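You operate a simulated robot arm through the tools that you are given. There is no shell and no other tool.

You run a simulated robot arm. Do the job below in one go: nothing can be reset, and whatever is moved stays where it is left.

## Task
Unwind all the yellow lead from the drum before it carries power.
Fine: free the brake to unwind and lock it after; plug into the white socket, then white switch on.

Only the result counts: the job must be done as asked and must still hold three seconds after the hand-in. Knocking over, shifting, dropping, spilling or breaking anything else fails it.

## Robot
A 6-joint arm with a two-finger gripper, fixed in place. Base frame: the origin is on the floor under the middle of its stand, x ahead of it, y to its left, z up. Readings come in mm, rad, newtons and seconds.
With the tool pointing down near the work surface it reaches from about 100 to 680 mm from the base axis. Its first joint turns from -2.897 to 2.897 rad. Payload 3.18 kg.
Tool frame: the origin (TCP) lies between the finger pads and is the grasp point; the fingertips stand 30 mm ahead of it; z points along the fingers, y is the line along which they close. The gripper opens to 144 mm; its body begins 103 mm behind the TCP.
Orientation is told as [roll, pitch, yaw] about the base's x, y, z axes, in that order, counted from this pose: with the fingers straight down and closing along the base's y, the tool's x points along the base's -x, its y along +y and its z along -z.

## Interface
- The arm moves only by the tool move_arm. Its argument "series" is a list of rows, each a list of 7 numbers: the shift along the tool's x, y, z in mm, then the turn, a rotation vector about the tool's x, y, z in rad, then the gripper command, from -1 (shut) to 1 (fully open), values between in proportion. In form: [[dx, dy, dz, rx, ry, rz, jaw], ...]. A call has 1 to 20 rows; each row is the pose to reach, as a shift and turn from the pose commanded when the call began, along the tool's axes at that moment. Rows are played at 5 a second. More than 50 mm and 0.15 rad between two rows, or a gripper value outside its range, and nothing of the call is played. Where a pose cannot be reached the arm comes as near as it can. A force on the tool above 70 N (or 10 N above the force at the start of the call, whichever is more), or a blocked arm, ends the call early, and 0.2 s more pass. Each finger travels about 186.7 mm/s and halts on what it meets, pressing with about 36 N; the grip force reading is that of the motor and also rises with nothing between the fingers. The clock runs only during rows and for 0.2 s after the last one: add rows that repeat a pose to give the fingers time. The reply holds the time, the measured pose of the TCP, the force on the tool along the base axes, the opening and the grip force, in the units named above and with some noise, with the torque about the TCP (base axes, N m) and any sound that the robot's microphone picked up.
- Cameras (640 x 400 px; columns grow to the right, rows downward): "scene" is fixed at [392.6, -660, 1213.1]; the picture's right is [0.98, -0.21, 0.00], its down [-0.09, -0.43, -0.90] and it looks along [0.18, 0.88, -0.44] (base axes); focal length 341 px, centre (320, 200). "wrist" rides on the gripper at [76, 16, -143] in the tool frame; the picture's right is [-0.21, 0.98, 0.00], its down [-0.84, -0.18, -0.51] and it looks along [-0.50, -0.11, 0.86] (tool axes); focal length 218 px, centre (320, 200). There is no depth. A picture from a camera that has moved, and an enlarged one, comes with that camera's place and axes in the base frame and with its lens. The place of the scene camera against the robot may be out by one fixed shift of up to 18 mm in any direction.
- snapshot(camera): a new picture of that camera. The clock stands still meanwhile.
- inspect(camera, box): a new picture of the part [left, top, right, bottom] of that camera's present view, enlarged. The clock stands still meanwhile.
- finish_job(): hands the job in; it is judged then, once.

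Nothing tells you positions but the pictures and the camera data. Unless the task says otherwise, let go and move clear before handing in.

The tools are called as a command line: name --pt "numbers of a row" for each row, then --argument value for the rest, lists and objects as JSON in quotes. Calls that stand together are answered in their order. move_arm: Moves the arm, as the interface text tells. Its arguments: {"type":"object","properties":{"series":{"type":"array","items":{"type":"array","items":{"type":"number"}}}},"required":["series"]} The other tools are called the same way: snapshot (camera) takes a picture; inspect (camera, box) takes an enlarged picture of a part of a camera's view; finish_job () hands the job in.

At the start:

```text
time: 0.0
ee_pos: [397.2, 67.8, 993.4]
orientation: [-0.001, 0.0, 0.0]
ft_force: [-0.5, -0.3, 0.3]
wrist_torque: [0.0, -0.02, -0.01]
width: 144.1
grip_force: 0.0
```

scene: 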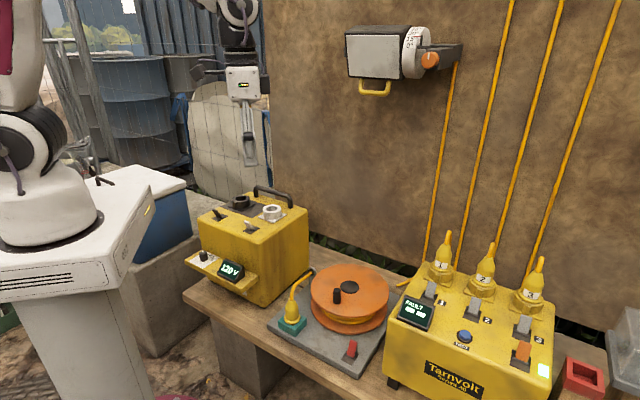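
wrist: 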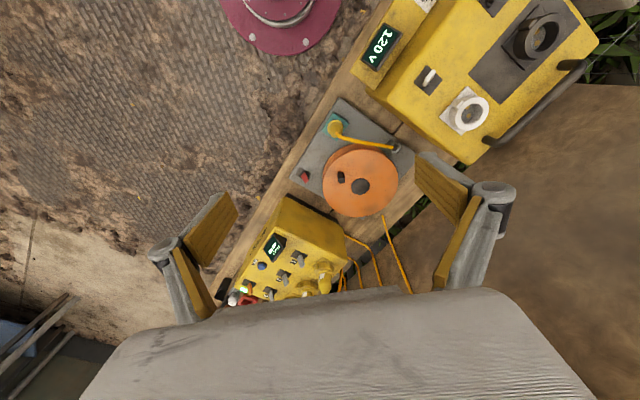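

I see a workbench with a yellow supply box (black and white sockets, switches), an orange cable drum on a grey plate with a red lever (probably the brake) and a yellow plug parked in a green holder, plus a "Tarnvolt" box on the right. I'll take closer looks before moving.

inspect --camera "scene" --box '[180, 170, 320, 310]'

inspect --camera "scene" --box '[260, 250, 400, 390]'

inspect --camera "scene" --box '[380, 220, 640, 400]'

inspect --camera "wrist" --box '[280, 80, 430, 230]'

inspect --camera "wrist" --box '[340, 0, 600, 160]'

inspect --camera "scene" --box '[330, 10, 480, 110]'

```text
2.86 times, centred on (250, 240) of scene
camera zoom: at [392.6, -660.0, 1213.1], right [0.98, -0.21, 0.0], down [-0.09, -0.43, -0.9], along [0.18, 0.88, -0.44], focal length 973 px, centre (520, 86)
```

zoom: 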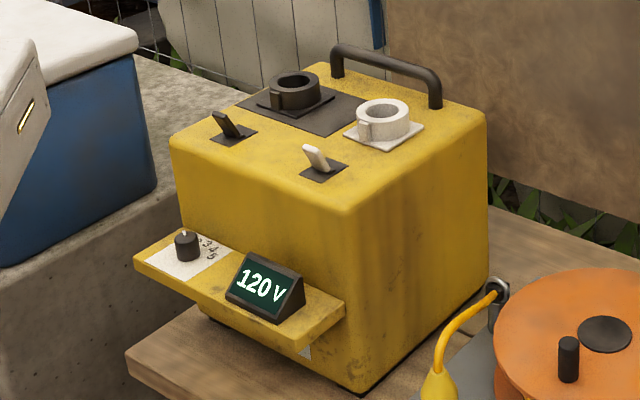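

```text
2.86 times, centred on (330, 320) of scene
camera zoom: at [392.6, -660.0, 1213.1], right [0.98, -0.21, 0.0], down [-0.09, -0.43, -0.9], along [0.18, 0.88, -0.44], focal length 973 px, centre (291, -143)
```

zoom: 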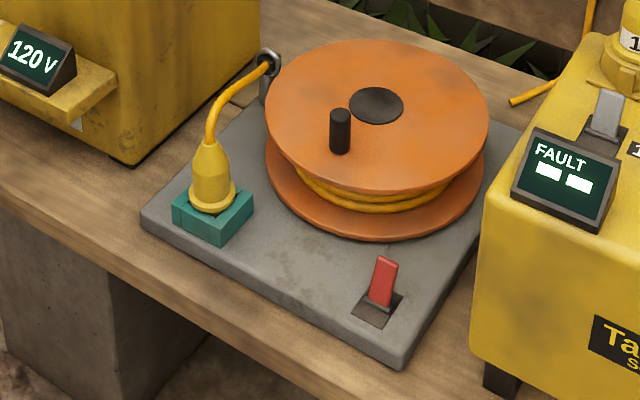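

```text
2.22 times, centred on (510, 310) of scene
camera zoom: at [392.6, -660.0, 1213.1], right [0.98, -0.21, 0.0], down [-0.09, -0.43, -0.9], along [0.18, 0.88, -0.44], focal length 757 px, centre (-102, -44)
```

zoom: 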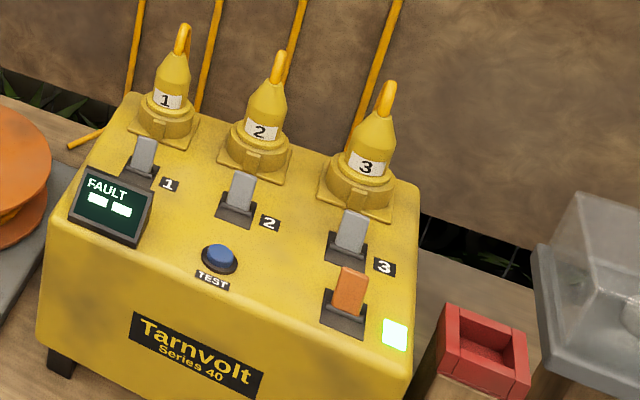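

```text
2.67 times, centred on (355, 155) of wrist
camera zoom: at [320.5, 83.6, 1135.1], right [0.21, 0.98, 0.0], down [0.84, -0.18, 0.51], along [0.5, -0.11, -0.86], focal length 582 px, centre (227, 320)
```

zoom: 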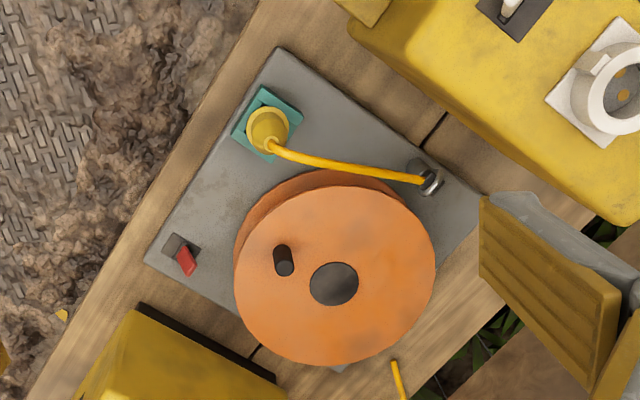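

```text
2.46 times, centred on (470, 80) of wrist
camera zoom: at [320.5, 83.6, 1135.1], right [0.21, 0.98, 0.0], down [0.84, -0.18, 0.51], along [0.5, -0.11, -0.86], focal length 537 px, centre (-49, 495)
```

zoom: 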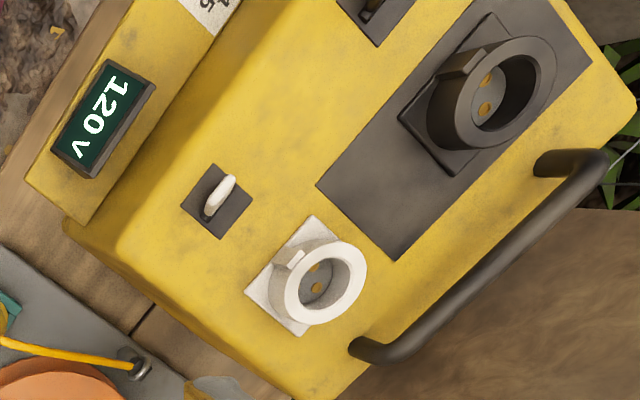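

```text
4.00 times, centred on (405, 60) of scene
camera zoom: at [392.6, -660.0, 1213.1], right [0.98, -0.21, 0.0], down [-0.09, -0.43, -0.9], along [0.18, 0.88, -0.44], focal length 1362 px, centre (-20, 760)
```

zoom: 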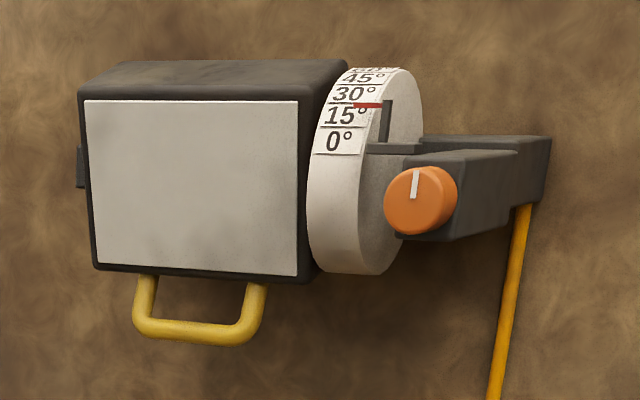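

The supply box, with black and white sockets and switches, sits to the left. The drum sits on its grey plate with a crank peg on top, a red brake lever and a plug parked in a green holder. I'll bring the wrist camera closer over the drum to measure things and read the winding direction.

move_arm --pt "-20 7 40 0 0 0 1" --pt "-40 14 80 0 0 0 1" --pt "-60 21 118 0 0 0 1" --pt "-80 28 157 0 0 0 1" --pt "-100 35 196 0 0 0 1" --pt "-119 42 236 0 0 0 1" --pt "-119 42 236 0 0 0 1"

snapshot --camera "wrist"

```text
time: 1.6
ee_pos: [515.4, 107.1, 757.9]
orientation: [0.001, 0.0, 0.001]
ft_force: [0.1, 0.3, -0.1]
wrist_torque: [-0.01, 0.0, 0.01]
width: 144.0
grip_force: 0.2
```

```text
taken
camera wrist: at [439.1, 123.1, 900.2], right [0.21, 0.98, 0.0], down [0.84, -0.18, 0.51], along [0.5, -0.11, -0.86], focal length 218 px, centre (320, 200)
```

wrist: 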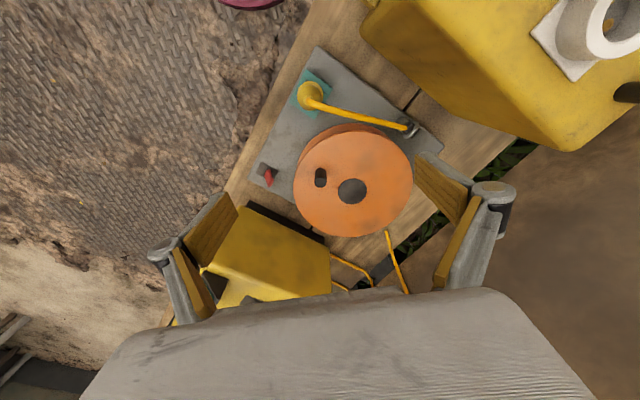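

inspect --camera "wrist" --box '[280, 60, 460, 250]'

inspect --camera "wrist" --box '[240, 60, 360, 200]'

```text
2.11 times, centred on (370, 155) of wrist
camera zoom: at [439.1, 123.1, 900.2], right [0.21, 0.98, 0.0], down [0.84, -0.18, 0.51], along [0.5, -0.11, -0.86], focal length 460 px, centre (215, 295)
```

zoom: 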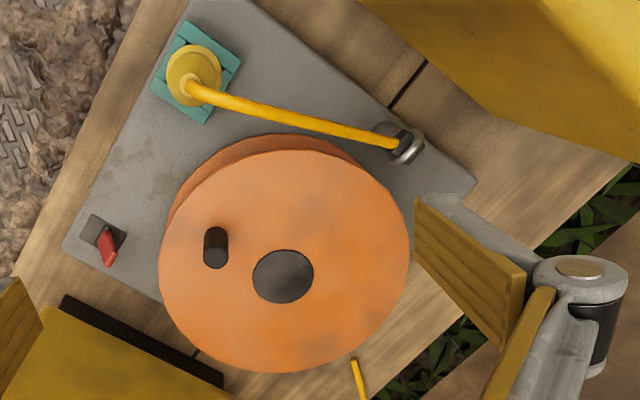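

```text
2.86 times, centred on (300, 130) of wrist
camera zoom: at [439.1, 123.1, 900.2], right [0.21, 0.98, 0.0], down [0.84, -0.18, 0.51], along [0.5, -0.11, -0.86], focal length 624 px, centre (377, 400)
```

zoom: 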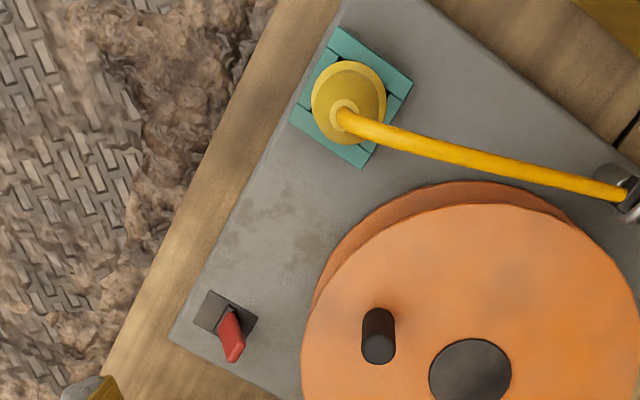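

Next I zoom the scene camera on the guide eye, then move sideways to get a proper stereo baseline on the drum parts.

inspect --camera "scene" --box '[290, 255, 350, 315]'

inspect --camera "scene" --box '[330, 330, 380, 380]'

inspect --camera "scene" --box '[185, 190, 285, 290]'

move_arm --pt "0 -45 0 0 0 0 1" --pt "0 -90 0 0 0 0 1" --pt "0 -135 0 0 0 0 1" --pt "0 -180 0 0 0 0 1" --pt "0 -200 0 0 0 0 1" --pt "0 -200 0 0 0 0 1"

snapshot --camera "wrist"

```text
6.67 times, centred on (320, 285) of scene
camera zoom: at [392.6, -660.0, 1213.1], right [0.98, -0.21, 0.0], down [-0.09, -0.43, -0.9], along [0.18, 0.88, -0.44], focal length 2271 px, centre (320, -367)
```

zoom: 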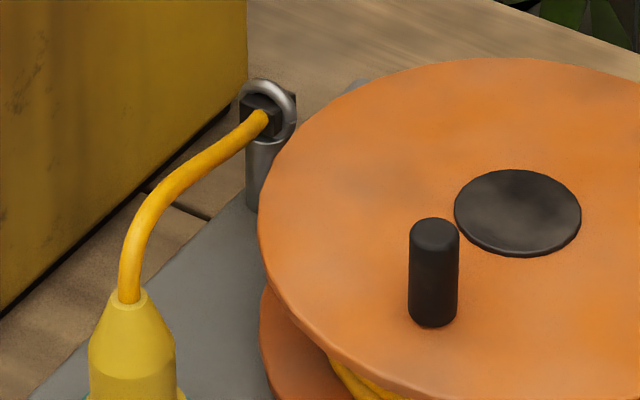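

```text
8.00 times, centred on (355, 355) of scene
camera zoom: at [392.6, -660.0, 1213.1], right [0.98, -0.21, 0.0], down [-0.09, -0.43, -0.9], along [0.18, 0.88, -0.44], focal length 2725 px, centre (40, -1040)
```

zoom: 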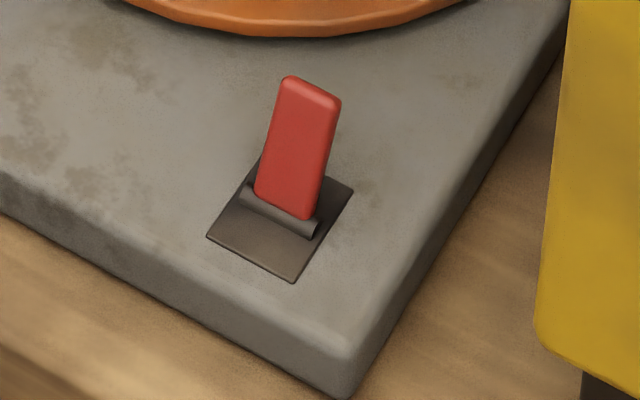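

```text
4.00 times, centred on (235, 240) of scene
camera zoom: at [392.6, -660.0, 1213.1], right [0.98, -0.21, 0.0], down [-0.09, -0.43, -0.9], along [0.18, 0.88, -0.44], focal length 1362 px, centre (660, 40)
```

zoom: 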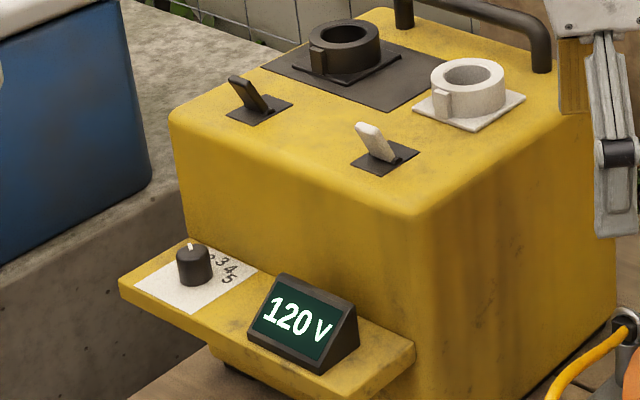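

```text
time: 3.0
ee_pos: [515.2, -90.7, 757.6]
orientation: [0.0, -0.001, -0.001]
ft_force: [0.4, 1.1, -0.2]
wrist_torque: [0.01, 0.02, -0.02]
width: 144.2
grip_force: 0.0
```

```text
taken
camera wrist: at [438.5, -75.9, 899.2], right [0.21, 0.98, 0.0], down [0.84, -0.18, 0.51], along [0.5, -0.11, -0.86], focal length 218 px, centre (320, 200)
```

wrist: 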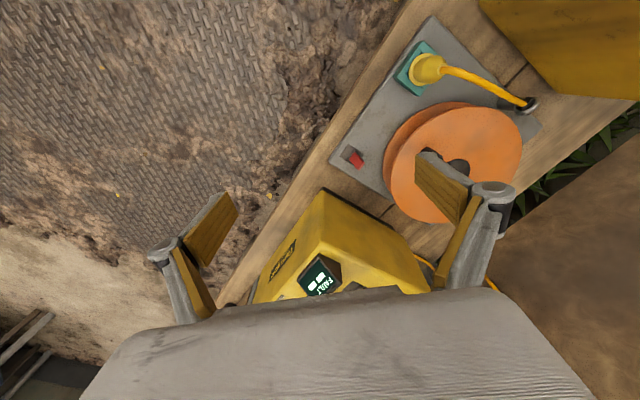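

inspect --camera "wrist" --box '[320, 10, 560, 230]'

inspect --camera "wrist" --box '[320, 110, 420, 210]'

```text
1.82 times, centred on (440, 120) of wrist
camera zoom: at [438.5, -75.9, 899.2], right [0.21, 0.98, 0.0], down [0.84, -0.18, 0.51], along [0.5, -0.11, -0.86], focal length 397 px, centre (102, 346)
```

zoom: 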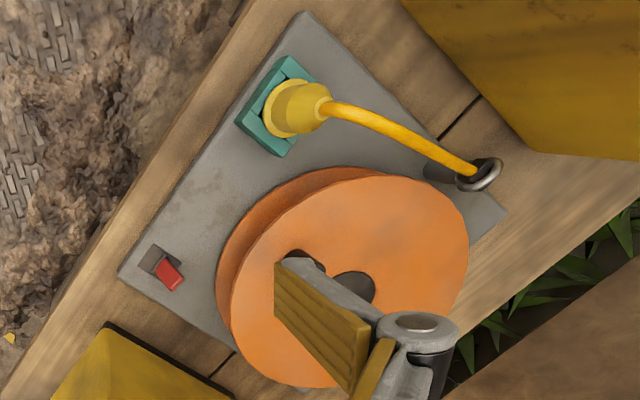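

```text
4.00 times, centred on (370, 160) of wrist
camera zoom: at [438.5, -75.9, 899.2], right [0.21, 0.98, 0.0], down [0.84, -0.18, 0.51], along [0.5, -0.11, -0.86], focal length 873 px, centre (120, 360)
```

zoom: 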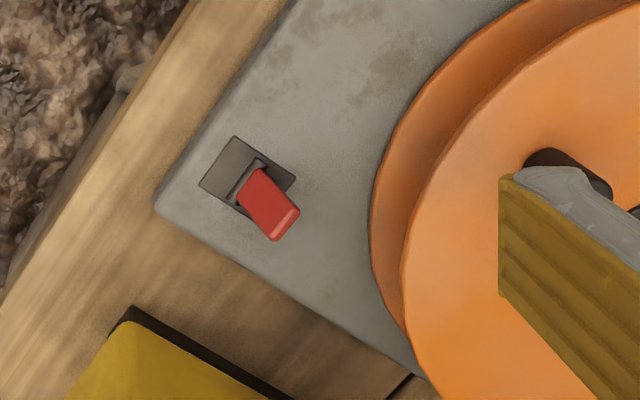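

Triangulated from the wrist views: brake lever tip at about (626,-27,467), drum hub at about (660,145,505), guide eye at about (564,265,491). I want closer views of the guide eye, to see which way the cable winds, and of the crank peg.

move_arm --pt "2 45 0 0 0 0 1" --pt "4 90 0 0 0 0 1" --pt "6 135 0 0 0 0 1" --pt "8 180 0 0 0 0 1" --pt "10 225 0 0 0 0 1" --pt "13 270 0 0 0 0 1" --pt "15 300 0 0 0 0 1" --pt "15 300 0 0 0 0 1"

snapshot --camera "wrist"

inspect --camera "wrist" --box '[240, 90, 440, 240]'

inspect --camera "wrist" --box '[320, 110, 400, 180]'

```text
time: 4.8
ee_pos: [499.7, 210.0, 754.3]
orientation: [0.002, 0.001, 0.0]
ft_force: [0.8, 0.7, -0.8]
wrist_torque: [-0.03, -0.02, 0.02]
width: 144.0
grip_force: 0.1
```

```text
taken
camera wrist: at [422.8, 225.6, 896.9], right [0.21, 0.98, 0.0], down [0.84, -0.18, 0.51], along [0.5, -0.11, -0.86], focal length 218 px, centre (320, 200)
```

wrist: 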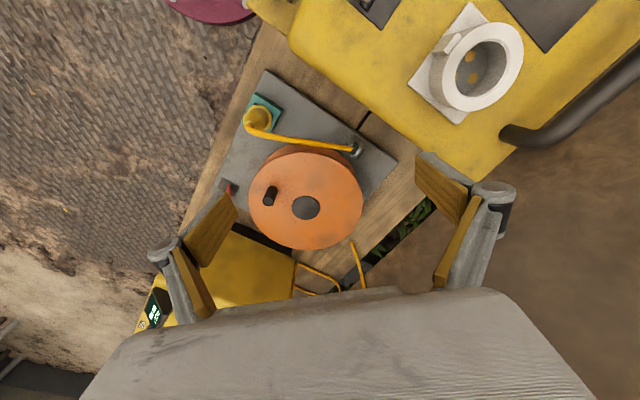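

```text
2.67 times, centred on (340, 165) of wrist
camera zoom: at [422.8, 225.6, 896.9], right [0.21, 0.98, 0.0], down [0.84, -0.18, 0.51], along [0.5, -0.11, -0.86], focal length 582 px, centre (267, 293)
```

zoom: 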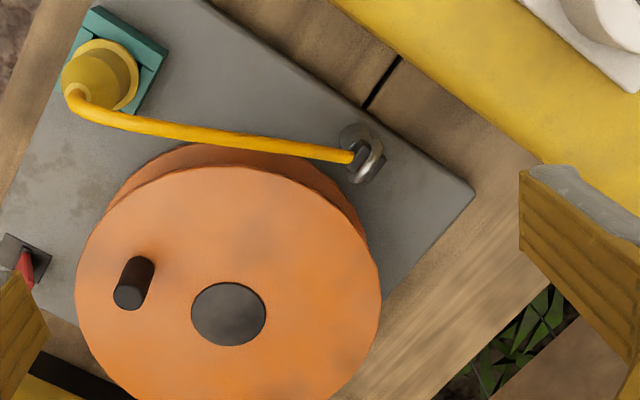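

```text
5.71 times, centred on (360, 145) of wrist
camera zoom: at [422.8, 225.6, 896.9], right [0.21, 0.98, 0.0], down [0.84, -0.18, 0.51], along [0.5, -0.11, -0.86], focal length 1247 px, centre (91, 514)
```

zoom: 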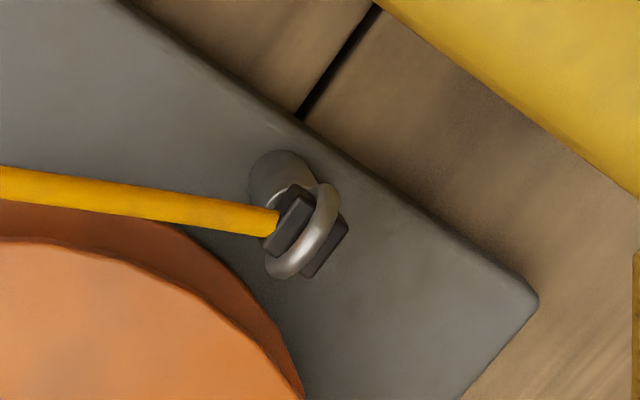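

The lead's tail runs from the guide eye to the parked plug, and the drum axis is at about (660,143), with the crank peg about 75 mm out at (611,86), top z about 543. First comes the brake. I'll turn the gripper 45° to match the bench, close it and hover behind the red lever.

move_arm --pt "-19 -27 13 0 0 0.1 0" --pt "-38 -54 26 0 0 0.2 -1" --pt "-56 -80 39 0 0 0.3 -1" --pt "-75 -107 52 0 0 0.4 -1" --pt "-94 -133 65 0 0 0.5 -1" --pt "-112 -160 78 0 0 0.6 -1" --pt "-131 -187 91 0 0 0.7 -1" --pt "-149.7 -213.3 104 0 0 0.79 -1" --pt "-149.7 -213.3 104 0 0 0.79 -1"

snapshot --camera "wrist"

snapshot --camera "scene"

```text
time: 6.8
ee_pos: [652.3, -0.8, 653.2]
orientation: [0.0, -0.001, -0.791]
ft_force: [0.7, -0.5, -0.4]
wrist_torque: [-0.01, -0.03, 0.01]
width: 0.0
grip_force: 30.2
```

```text
taken
camera wrist: at [610.1, 63.0, 795.7], right [0.84, 0.54, 0.0], down [0.46, -0.73, 0.51], along [0.27, -0.43, -0.86], focal length 218 px, centre (320, 200)
```

wrist: 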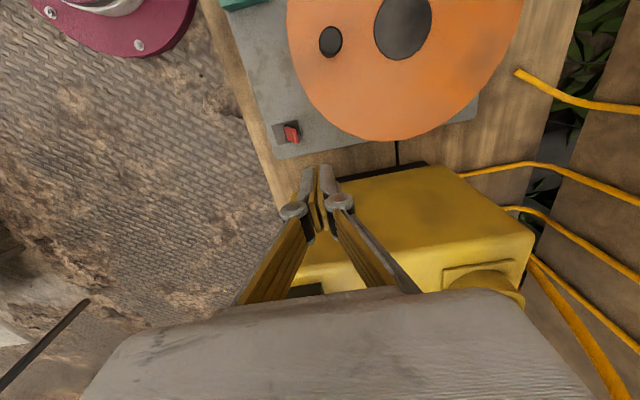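

```text
taken
```

scene: 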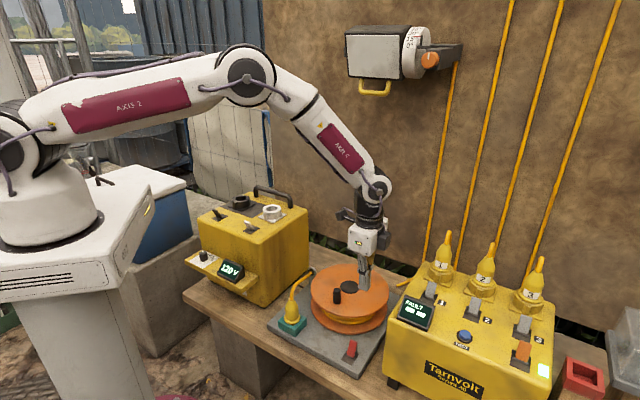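

inspect --camera "wrist" --box '[240, 100, 400, 260]'

inspect --camera "scene" --box '[310, 180, 430, 300]'

```text
2.50 times, centred on (320, 180) of wrist
camera zoom: at [610.1, 63.0, 795.7], right [0.84, 0.54, 0.0], down [0.46, -0.73, 0.51], along [0.27, -0.43, -0.86], focal length 546 px, centre (320, 250)
```

zoom: 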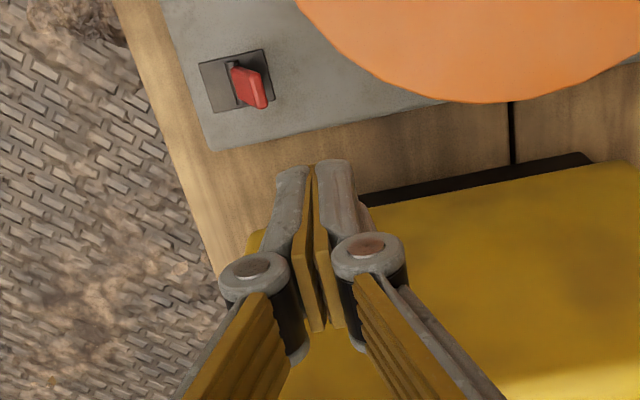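

```text
3.33 times, centred on (370, 240) of scene
camera zoom: at [392.6, -660.0, 1213.1], right [0.98, -0.21, 0.0], down [-0.09, -0.43, -0.9], along [0.18, 0.88, -0.44], focal length 1136 px, centre (153, 67)
```

zoom: 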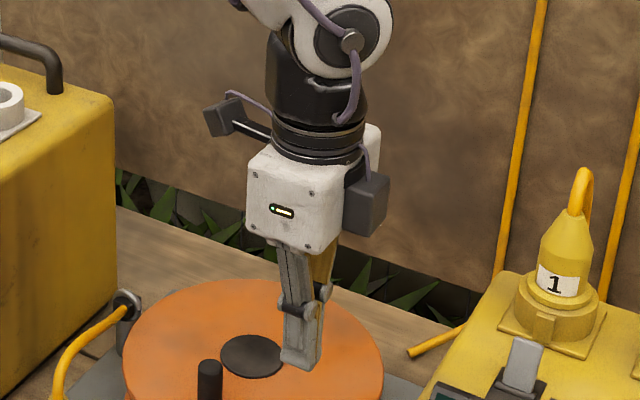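

The gripper hovers behind the red lever, on the drum side, with enough clearance. I'll descend to lever height next.

move_arm --pt "0 -3 45 0 0 0 -1" --pt "0 -6 90 0 0 0 -1" --pt "0 -6 130 0 0 0 -1" --pt "0 -6 160 0 0 0 -1" --pt "0 -6 175 0 0 0 -1" --pt "0 -6 175 0 0 0 -1"

snapshot --camera "wrist"

inspect --camera "scene" --box '[310, 270, 410, 380]'

```text
time: 8.2
ee_pos: [645.9, -6.3, 476.1]
orientation: [0.0, -0.001, -0.79]
ft_force: [-1.1, -0.2, 0.0]
wrist_torque: [-0.01, -0.01, 0.02]
width: 0.2
grip_force: 31.3
```

```text
taken
camera wrist: at [603.9, 58.8, 620.0], right [0.84, 0.54, 0.0], down [0.47, -0.73, 0.51], along [0.27, -0.43, -0.86], focal length 218 px, centre (320, 200)
```

wrist: 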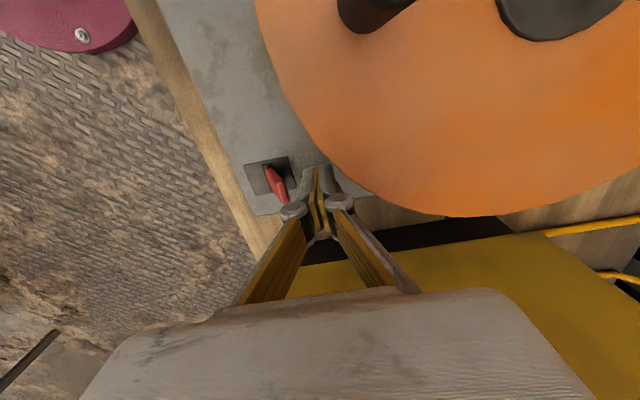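

```text
3.64 times, centred on (360, 325) of scene
camera zoom: at [392.6, -660.0, 1213.1], right [0.98, -0.21, 0.0], down [-0.09, -0.43, -0.9], along [0.18, 0.88, -0.44], focal length 1239 px, centre (174, -254)
```

zoom: 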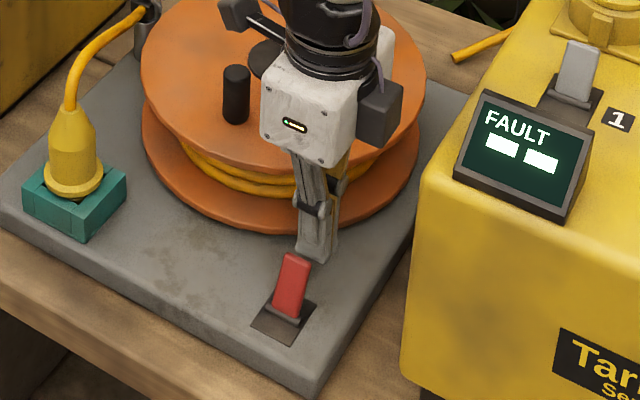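

move_arm --pt "0 -8 0 0 0 0 -1" --pt "0 -16 0 0 0 0 -1" --pt "0 -22 0 0 0 0 -1" --pt "0 -28 0 0 0 0 -1" --pt "0 -33 0 0 0 0 -1" --pt "0 -37 0 0 0 0 -1" --pt "0 -37 0 0 0 0 -1"

inspect --camera "scene" --box '[310, 270, 410, 380]'

snapshot --camera "wrist"

```text
time: 9.8
ee_pos: [620.5, -34.1, 476.8]
orientation: [0.001, 0.0, -0.79]
ft_force: [-0.8, -0.1, -0.5]
wrist_torque: [-0.02, -0.01, -0.04]
width: 0.1
grip_force: 30.0
```

```text
3.64 times, centred on (360, 325) of scene
camera zoom: at [392.6, -660.0, 1213.1], right [0.98, -0.21, 0.0], down [-0.09, -0.43, -0.9], along [0.18, 0.88, -0.44], focal length 1239 px, centre (174, -254)
```

zoom: 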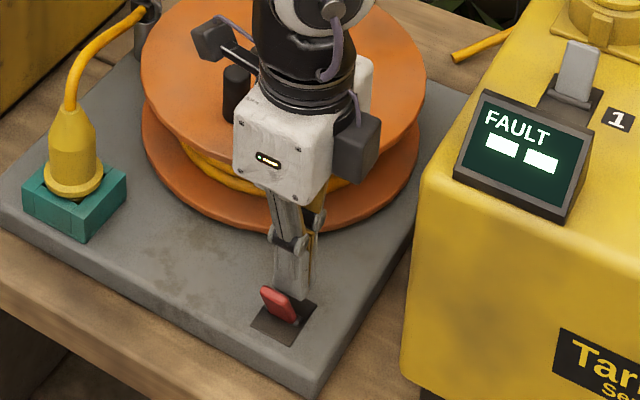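

```text
taken
camera wrist: at [577.4, 30.9, 620.3], right [0.84, 0.54, 0.0], down [0.47, -0.73, 0.51], along [0.27, -0.43, -0.86], focal length 218 px, centre (320, 200)
```

wrist: 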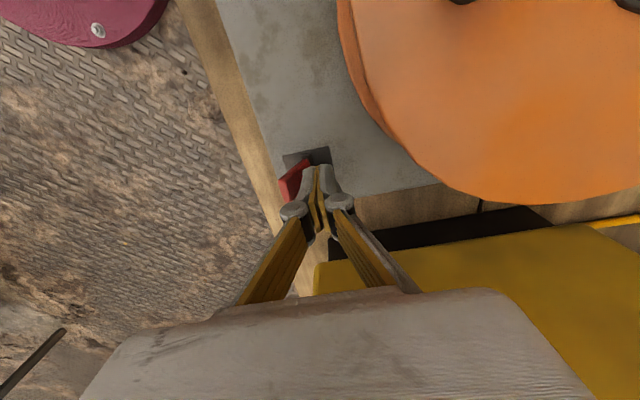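

The red lever has flipped to its other side. I'll lift clear, check the lever, and turn the gripper to yaw about +0.21 for the crank.

move_arm --pt "0 3 0 0 0 0 -1" --pt "0 3 -45 0 0 0 -1" --pt "0 3 -90 0 0 0 -1" --pt "0 3 -135 0 0 0 -1" --pt "0 3 -160 0 0 0 -1" --pt "0 3 -160 0 0 0 -1"

inspect --camera "scene" --box '[310, 270, 410, 380]'

inspect --camera "wrist" --box '[240, 80, 340, 180]'

```text
time: 11.2
ee_pos: [623.0, -31.7, 638.7]
orientation: [-0.001, 0.0, -0.793]
ft_force: [0.6, 0.4, 0.5]
wrist_torque: [0.01, -0.01, 0.0]
width: 0.4
grip_force: 30.5
```

```text
3.64 times, centred on (360, 325) of scene
camera zoom: at [392.6, -660.0, 1213.1], right [0.98, -0.21, 0.0], down [-0.09, -0.43, -0.9], along [0.18, 0.88, -0.44], focal length 1239 px, centre (174, -254)
```

zoom: 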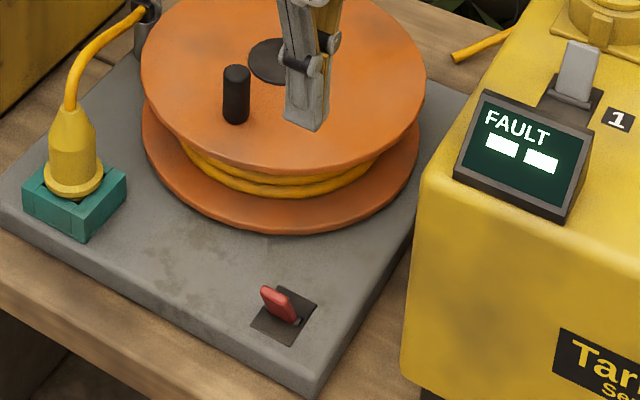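

```text
4.00 times, centred on (290, 130) of wrist
camera zoom: at [579.8, 33.1, 780.1], right [0.84, 0.54, 0.0], down [0.47, -0.73, 0.51], along [0.27, -0.43, -0.86], focal length 873 px, centre (440, 480)
```

zoom: 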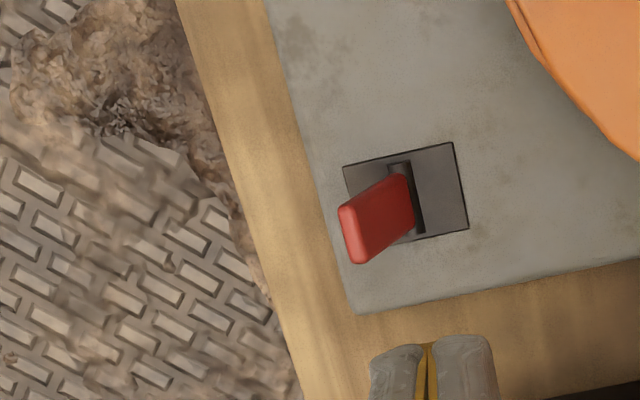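

The brake lever now stays on its other side, which I take to be freed. Next I go above the crank peg with the fingers open about 60 mm.

move_arm --pt "11.5 9.3 0 0 0 -0.125 -0.17" --pt "23 18.6 0 0 0 -0.25 -0.17" --pt "34.6 27.9 0 0 0 -0.376 -0.17" --pt "46.2 37.1 0 0 0 -0.5 -0.17" --pt "57.7 46.4 0 0 0 -0.627 -0.17" --pt "69.3 55.7 0 0 0 -0.752 -0.17" --pt "80.8 65 0 0 0 -0.877 -0.17" --pt "92.4 74.3 0 0 0 -1.003 -0.17" --pt "92.4 74.3 0 0 0 -1.003 -0.17"

snapshot --camera "wrist"

inspect --camera "wrist" --box '[240, 80, 400, 200]'

```text
time: 13.2
ee_pos: [609.1, 86.0, 636.6]
orientation: [0.0, 0.001, 0.214]
ft_force: [0.0, 0.2, 0.3]
wrist_torque: [-0.01, 0.03, 0.01]
width: 59.8
grip_force: 0.0
```

```text
taken
camera wrist: at [531.1, 85.8, 780.3], right [0.0, 1.0, 0.0], down [0.86, 0.0, 0.51], along [0.51, 0.0, -0.86], focal length 218 px, centre (320, 200)
```

wrist: 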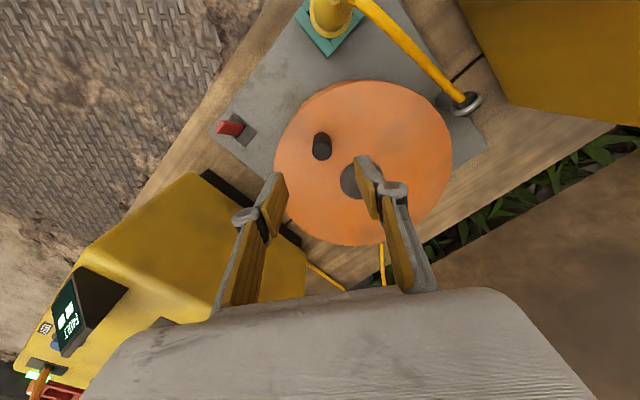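

```text
3.33 times, centred on (320, 140) of wrist
camera zoom: at [531.1, 85.8, 780.3], right [0.0, 1.0, 0.0], down [0.86, 0.0, 0.51], along [0.51, 0.0, -0.86], focal length 728 px, centre (320, 400)
```

zoom: 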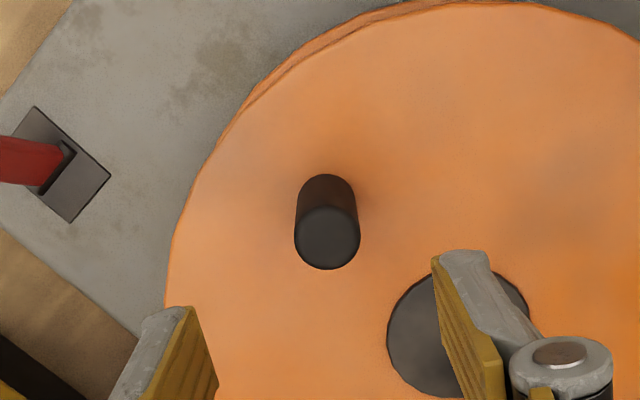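

Peg top is confirmed at about (610,87) and hub at about (661,143). Before gripping I'll test, above the drum, whether the far side of the crank circle can be reached.

move_arm --pt "-35 11 0 0 0 0 -0.17" --pt "-70 22 0 0 0 0 -0.17" --pt "-105 33 0 0 0 0 -0.17" --pt "-137.6 44.8 0 0 0 0 -0.17" --pt "-137.6 44.8 0 0 0 0 -0.17"

snapshot --camera "scene"

```text
time: 14.4
ee_pos: [699.8, 149.8, 637.2]
orientation: [0.002, -0.009, 0.213]
ft_force: [0.7, -0.3, 0.4]
wrist_torque: [-0.02, 0.0, -0.04]
width: 59.6
grip_force: 0.0
out of reach, approached as far as the arm can: row 3, 4, 5
```

```text
taken
```

scene: 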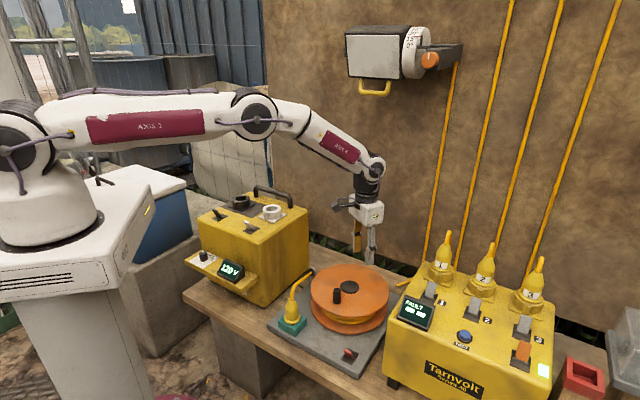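

move_arm --pt "20 0 0 0 -0.14 0 -0.17" --pt "40 0 0 0 -0.28 0 -0.17" --pt "50 0 0 0 -0.42 0 -0.17" --pt "50 0 0 0 -0.42 0 -0.17"

```text
time: 15.4
ee_pos: [649.9, 138.1, 638.1]
orientation: [0.001, -0.419, 0.213]
ft_force: [-0.6, -0.4, -0.1]
wrist_torque: [0.0, 0.04, 0.0]
width: 59.7
grip_force: 0.0
```

With 0.42 rad of outward tilt I'll test the far point of the crank circle near working height.

move_arm --pt "-16 1 36 0 0 0 -0.17" --pt "-32 2 72 0 0 0 -0.17" --pt "-47.6 3 106.7 0 0 0 -0.17" --pt "-47.6 3 106.7 0 0 0 -0.17"

snapshot --camera "scene"

snapshot --camera "wrist"

```text
time: 16.4
ee_pos: [733.1, 160.5, 559.1]
orientation: [0.0, -0.42, 0.214]
ft_force: [0.0, 0.4, -0.3]
wrist_torque: [0.05, -0.01, 0.01]
width: 59.7
grip_force: 0.0
```

```text
taken
```

scene: 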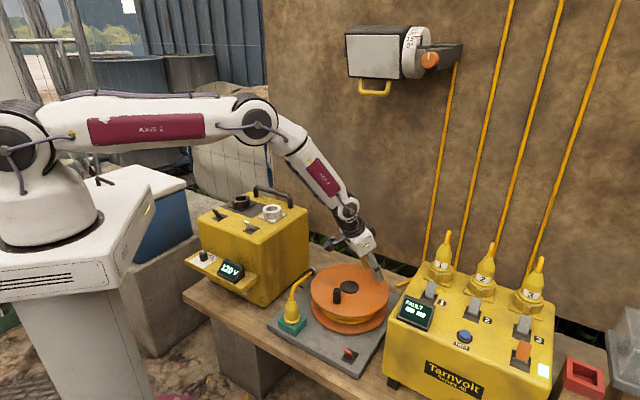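

```text
taken
camera wrist: at [605.3, 148.4, 658.0], right [-0.02, 1.0, 0.09], down [0.59, -0.06, 0.81], along [0.81, 0.07, -0.58], focal length 218 px, centre (320, 200)
```

wrist: 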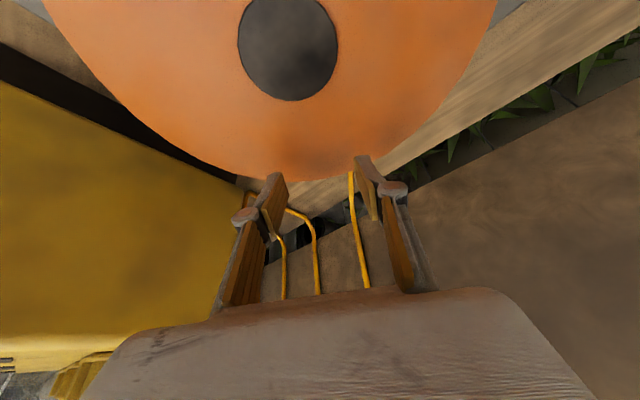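

The far side is reachable with the tilt. I'll raise, return over the peg and check alignment before lowering on it.

move_arm --pt "-16.7 0 -37.4 0 0 0 -0.17" --pt "24.4 -15 -55.8 0 0 0 -0.17" --pt "65.5 -30 -74.1 0 0 0 -0.17" --pt "106.6 -45.8 -92.5 0 0 0 -0.17" --pt "113.7 -45.8 -95.7 0 0 0 -0.17" --pt "113.7 -45.8 -95.7 0 0 0 -0.17"

snapshot --camera "wrist"

inspect --camera "scene" --box '[280, 200, 420, 340]'

```text
time: 17.8
ee_pos: [602.6, 84.2, 599.0]
orientation: [-0.001, -0.42, 0.213]
ft_force: [-0.5, 0.2, 1.0]
wrist_torque: [0.01, 0.02, 0.01]
width: 59.9
grip_force: 0.1
out of reach, approached as far as the arm can: row 3
```

```text
taken
camera wrist: at [474.5, 71.6, 699.0], right [-0.02, 1.0, 0.09], down [0.59, -0.06, 0.81], along [0.81, 0.07, -0.58], focal length 218 px, centre (320, 200)
```

wrist: 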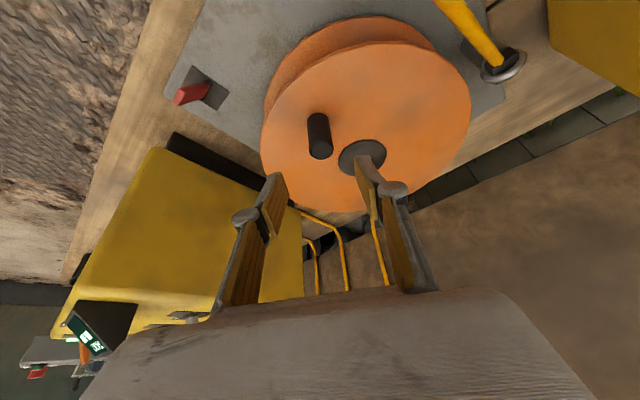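

```text
2.86 times, centred on (350, 270) of scene
camera zoom: at [392.6, -660.0, 1213.1], right [0.98, -0.21, 0.0], down [-0.09, -0.43, -0.9], along [0.18, 0.88, -0.44], focal length 973 px, centre (234, 0)
```

zoom: 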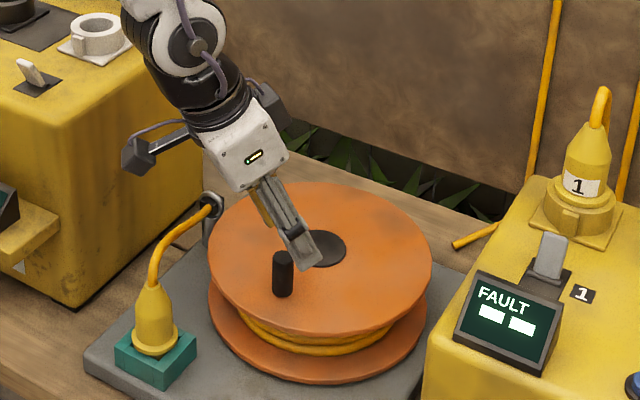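

move_arm --pt "9 1 23 0 0 0 -0.17" --pt "19.9 1 47 0 0 0 -0.17" --pt "19.9 1 47 0 0 0 -0.17"

snapshot --camera "wrist"

inspect --camera "scene" --box '[300, 230, 400, 330]'

```text
time: 18.6
ee_pos: [606.1, 86.5, 548.2]
orientation: [-0.001, -0.421, 0.212]
ft_force: [0.1, 0.1, -0.3]
wrist_torque: [-0.03, -0.02, -0.04]
width: 59.6
grip_force: 0.0
```

```text
taken
camera wrist: at [476.1, 73.5, 647.9], right [-0.02, 1.0, 0.09], down [0.59, -0.06, 0.81], along [0.81, 0.07, -0.58], focal length 218 px, centre (320, 200)
```

wrist: 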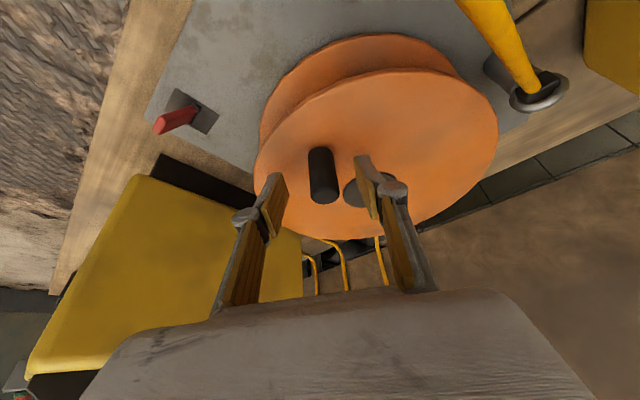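

```text
4.00 times, centred on (350, 280) of scene
camera zoom: at [392.6, -660.0, 1213.1], right [0.98, -0.21, 0.0], down [-0.09, -0.43, -0.9], along [0.18, 0.88, -0.44], focal length 1362 px, centre (200, -120)
```

zoom: 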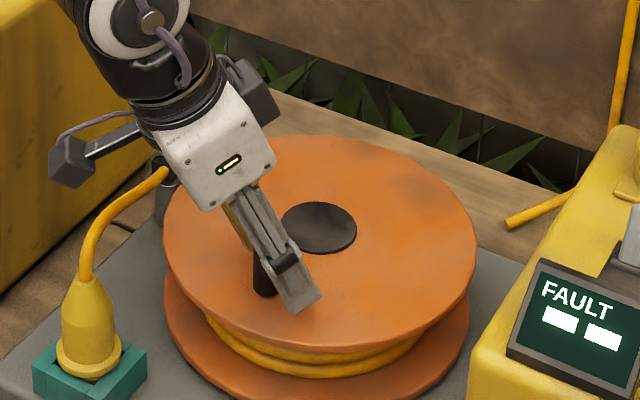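

The peg sits between the fingers. Closing the grip on it now.

move_arm --pt "0 0 0 0 0 0 -0.5" --pt "0 0 0 0 0 0 -0.8" --pt "0 0 0 0 0 0 -0.9" --pt "0 0 0 0 0 0 -0.9"

inspect --camera "wrist" --box '[240, 100, 400, 260]'

```text
time: 19.6
ee_pos: [604.9, 86.3, 550.2]
orientation: [0.0, -0.42, 0.213]
ft_force: [5.2, 5.4, -7.0]
wrist_torque: [0.07, -0.24, 0.04]
width: 21.0
grip_force: 44.7
```

```text
2.50 times, centred on (320, 180) of wrist
camera zoom: at [476.4, 73.7, 648.1], right [-0.02, 1.0, 0.09], down [0.59, -0.06, 0.81], along [0.81, 0.07, -0.58], focal length 546 px, centre (320, 250)
```

zoom: 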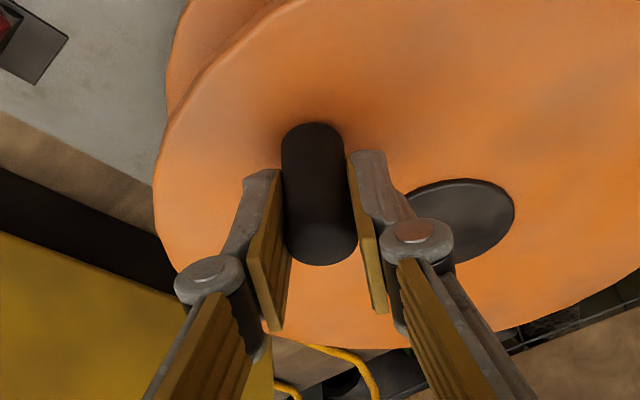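

The peg is gripped at 21 mm width. I'll make a small counter-clockwise test turn of the drum, seen from above, to feel for resistance and see its effect.

move_arm --pt "-6.7 -8.6 3.0 0 0 0 -0.9" --pt "-14.5 -16 6.5 0 0 0 -0.9" --pt "-14.5 -16 6.5 0 0 0 -0.9"

inspect --camera "scene" --box '[270, 230, 400, 360]'

```text
time: 20.4
ee_pos: [625.0, 72.4, 550.2]
orientation: [-0.001, -0.421, 0.214]
ft_force: [3.2, 9.1, -3.5]
wrist_torque: [-0.07, 0.36, 0.07]
width: 21.0
grip_force: 44.8
```

```text
3.08 times, centred on (335, 295) of scene
camera zoom: at [392.6, -660.0, 1213.1], right [0.98, -0.21, 0.0], down [-0.09, -0.43, -0.9], along [0.18, 0.88, -0.44], focal length 1048 px, centre (274, -92)
```

zoom: 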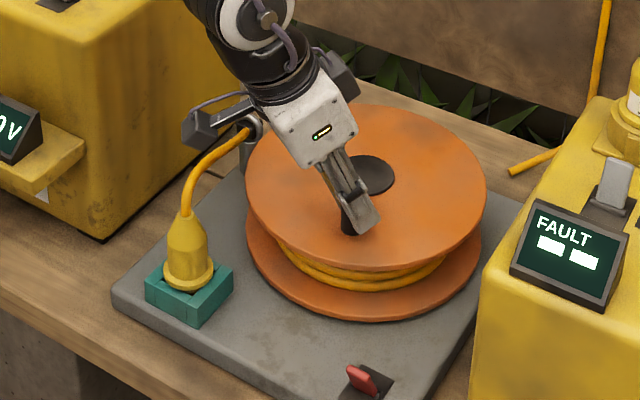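

The drum turns freely. I'll carry on counter-clockwise along the crank circle and watch the winding.

move_arm --pt "-24.7 -12.7 11.0 0 0 0 -0.9" --pt "-51.9 -13.95 23.2 0 0 0 -0.9" --pt "-77.6 -3.4 34.7 0 0 0 -0.9" --pt "-97.4 17.2 43.5 0 0 0 -0.9"

inspect --camera "scene" --box '[270, 230, 400, 360]'

```text
time: 21.4
ee_pos: [734.8, 136.4, 554.2]
orientation: [0.164, -0.503, 0.079]
ft_force: [-25.8, -3.4, -35.1]
wrist_torque: [-0.98, -0.27, 0.19]
width: 23.9
grip_force: 45.2
out of reach, approached as far as the arm can: row 3
```

```text
3.08 times, centred on (335, 295) of scene
camera zoom: at [392.6, -660.0, 1213.1], right [0.98, -0.21, 0.0], down [-0.09, -0.43, -0.9], along [0.18, 0.88, -0.44], focal length 1048 px, centre (274, -92)
```

zoom: 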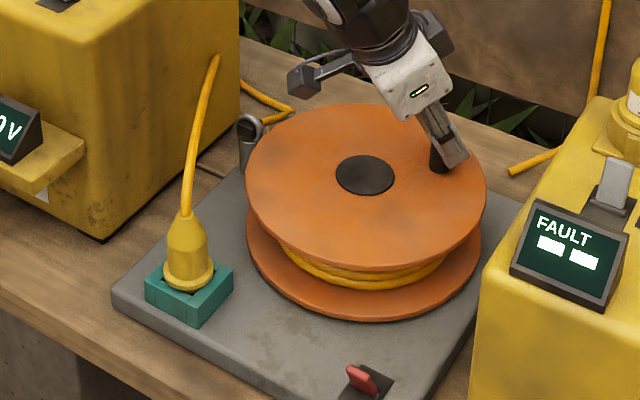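

Counter-clockwise turning lengthens the free lead, so that is the unwinding direction. The arm had trouble at one row, so I'll hold still and see where it settles.

move_arm --pt "0 0 0 0 0 0 -0.9" --pt "0 0 0 0 0 0 -0.9"

snapshot --camera "wrist"

snapshot --camera "scene"

```text
time: 22.0
ee_pos: [731.1, 113.2, 557.1]
orientation: [0.053, -0.437, 0.128]
ft_force: [0.2, -3.2, 16.1]
wrist_torque: [-0.64, -0.23, 0.12]
width: 21.8
grip_force: 45.0
```

```text
taken
camera wrist: at [600.0, 104.4, 654.7], right [0.04, 0.99, 0.13], down [0.58, -0.13, 0.81], along [0.82, 0.04, -0.58], focal length 218 px, centre (320, 200)
```

wrist: 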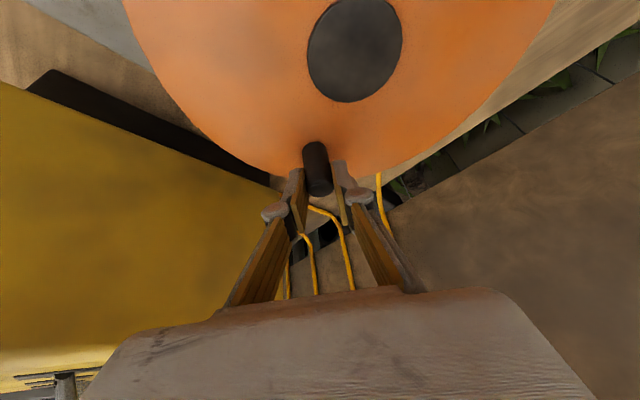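

```text
taken
```

scene: 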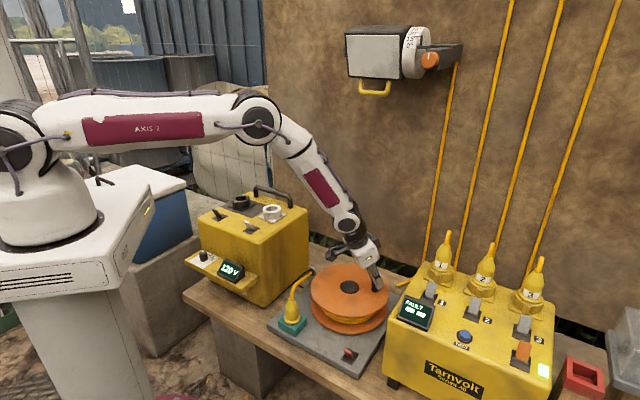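

The tail clearly got longer, but this tilt runs the wrist through a singularity. I'll let go of the peg, back off along the tool axis, and choose an orientation tilted out of the arm's plane.

move_arm --pt "0 0 0 0 0 0 -0.17" --pt "0 0 0 0 0 0 -0.17" --pt "0 0 -40 0 0 0 -0.17" --pt "0 0 -80 0 0 0 -0.17" --pt "0 0 -120 0 0 0 -0.17" --pt "0 0 -120 0 0 0 -0.17"

snapshot --camera "wrist"

snapshot --camera "scene"

```text
time: 23.4
ee_pos: [675.1, 100.5, 658.3]
orientation: [0.001, -0.42, 0.214]
ft_force: [0.4, -0.2, 0.0]
wrist_torque: [0.0, -0.05, -0.02]
width: 59.9
grip_force: 0.1
```

```text
taken
camera wrist: at [547.2, 89.3, 757.0], right [-0.02, 1.0, 0.09], down [0.59, -0.06, 0.81], along [0.81, 0.07, -0.58], focal length 218 px, centre (320, 200)
```

wrist: 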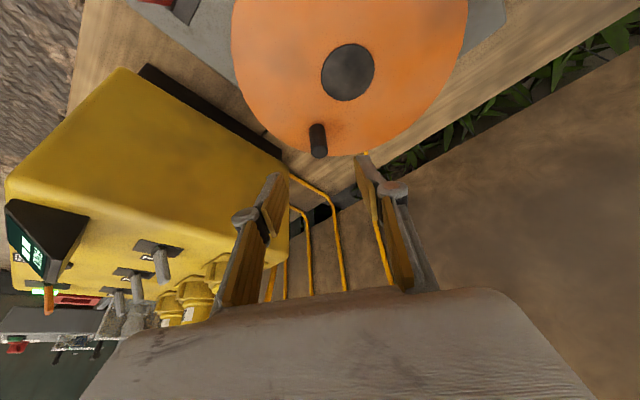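

```text
taken
```

scene: 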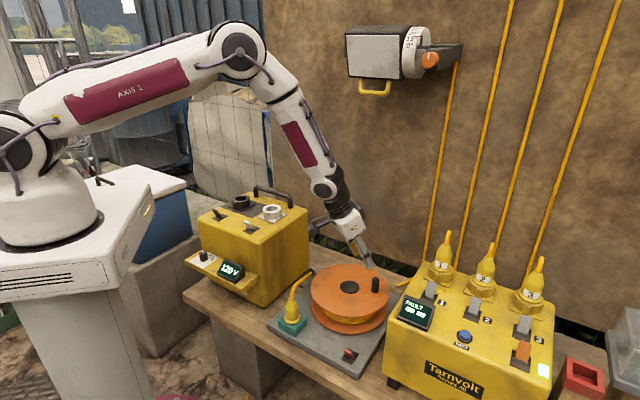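

inspect --camera "scene" --box '[260, 230, 400, 360]'

inspect --camera "wrist" --box '[220, 0, 480, 180]'

```text
3.08 times, centred on (330, 295) of scene
camera zoom: at [392.6, -660.0, 1213.1], right [0.98, -0.21, 0.0], down [-0.09, -0.43, -0.9], along [0.18, 0.88, -0.44], focal length 1048 px, centre (289, -92)
```

zoom: 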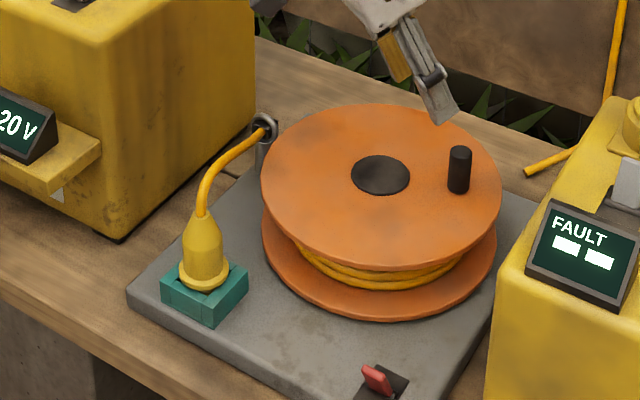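

```text
2.22 times, centred on (350, 90) of wrist
camera zoom: at [547.2, 89.3, 757.0], right [-0.02, 1.0, 0.09], down [0.59, -0.06, 0.81], along [0.81, 0.07, -0.58], focal length 485 px, centre (253, 444)
```

zoom: 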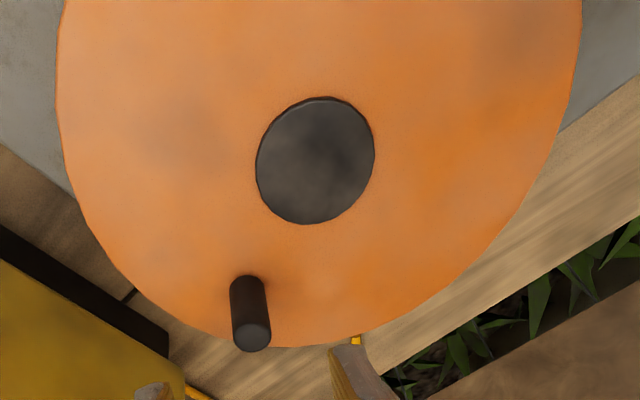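

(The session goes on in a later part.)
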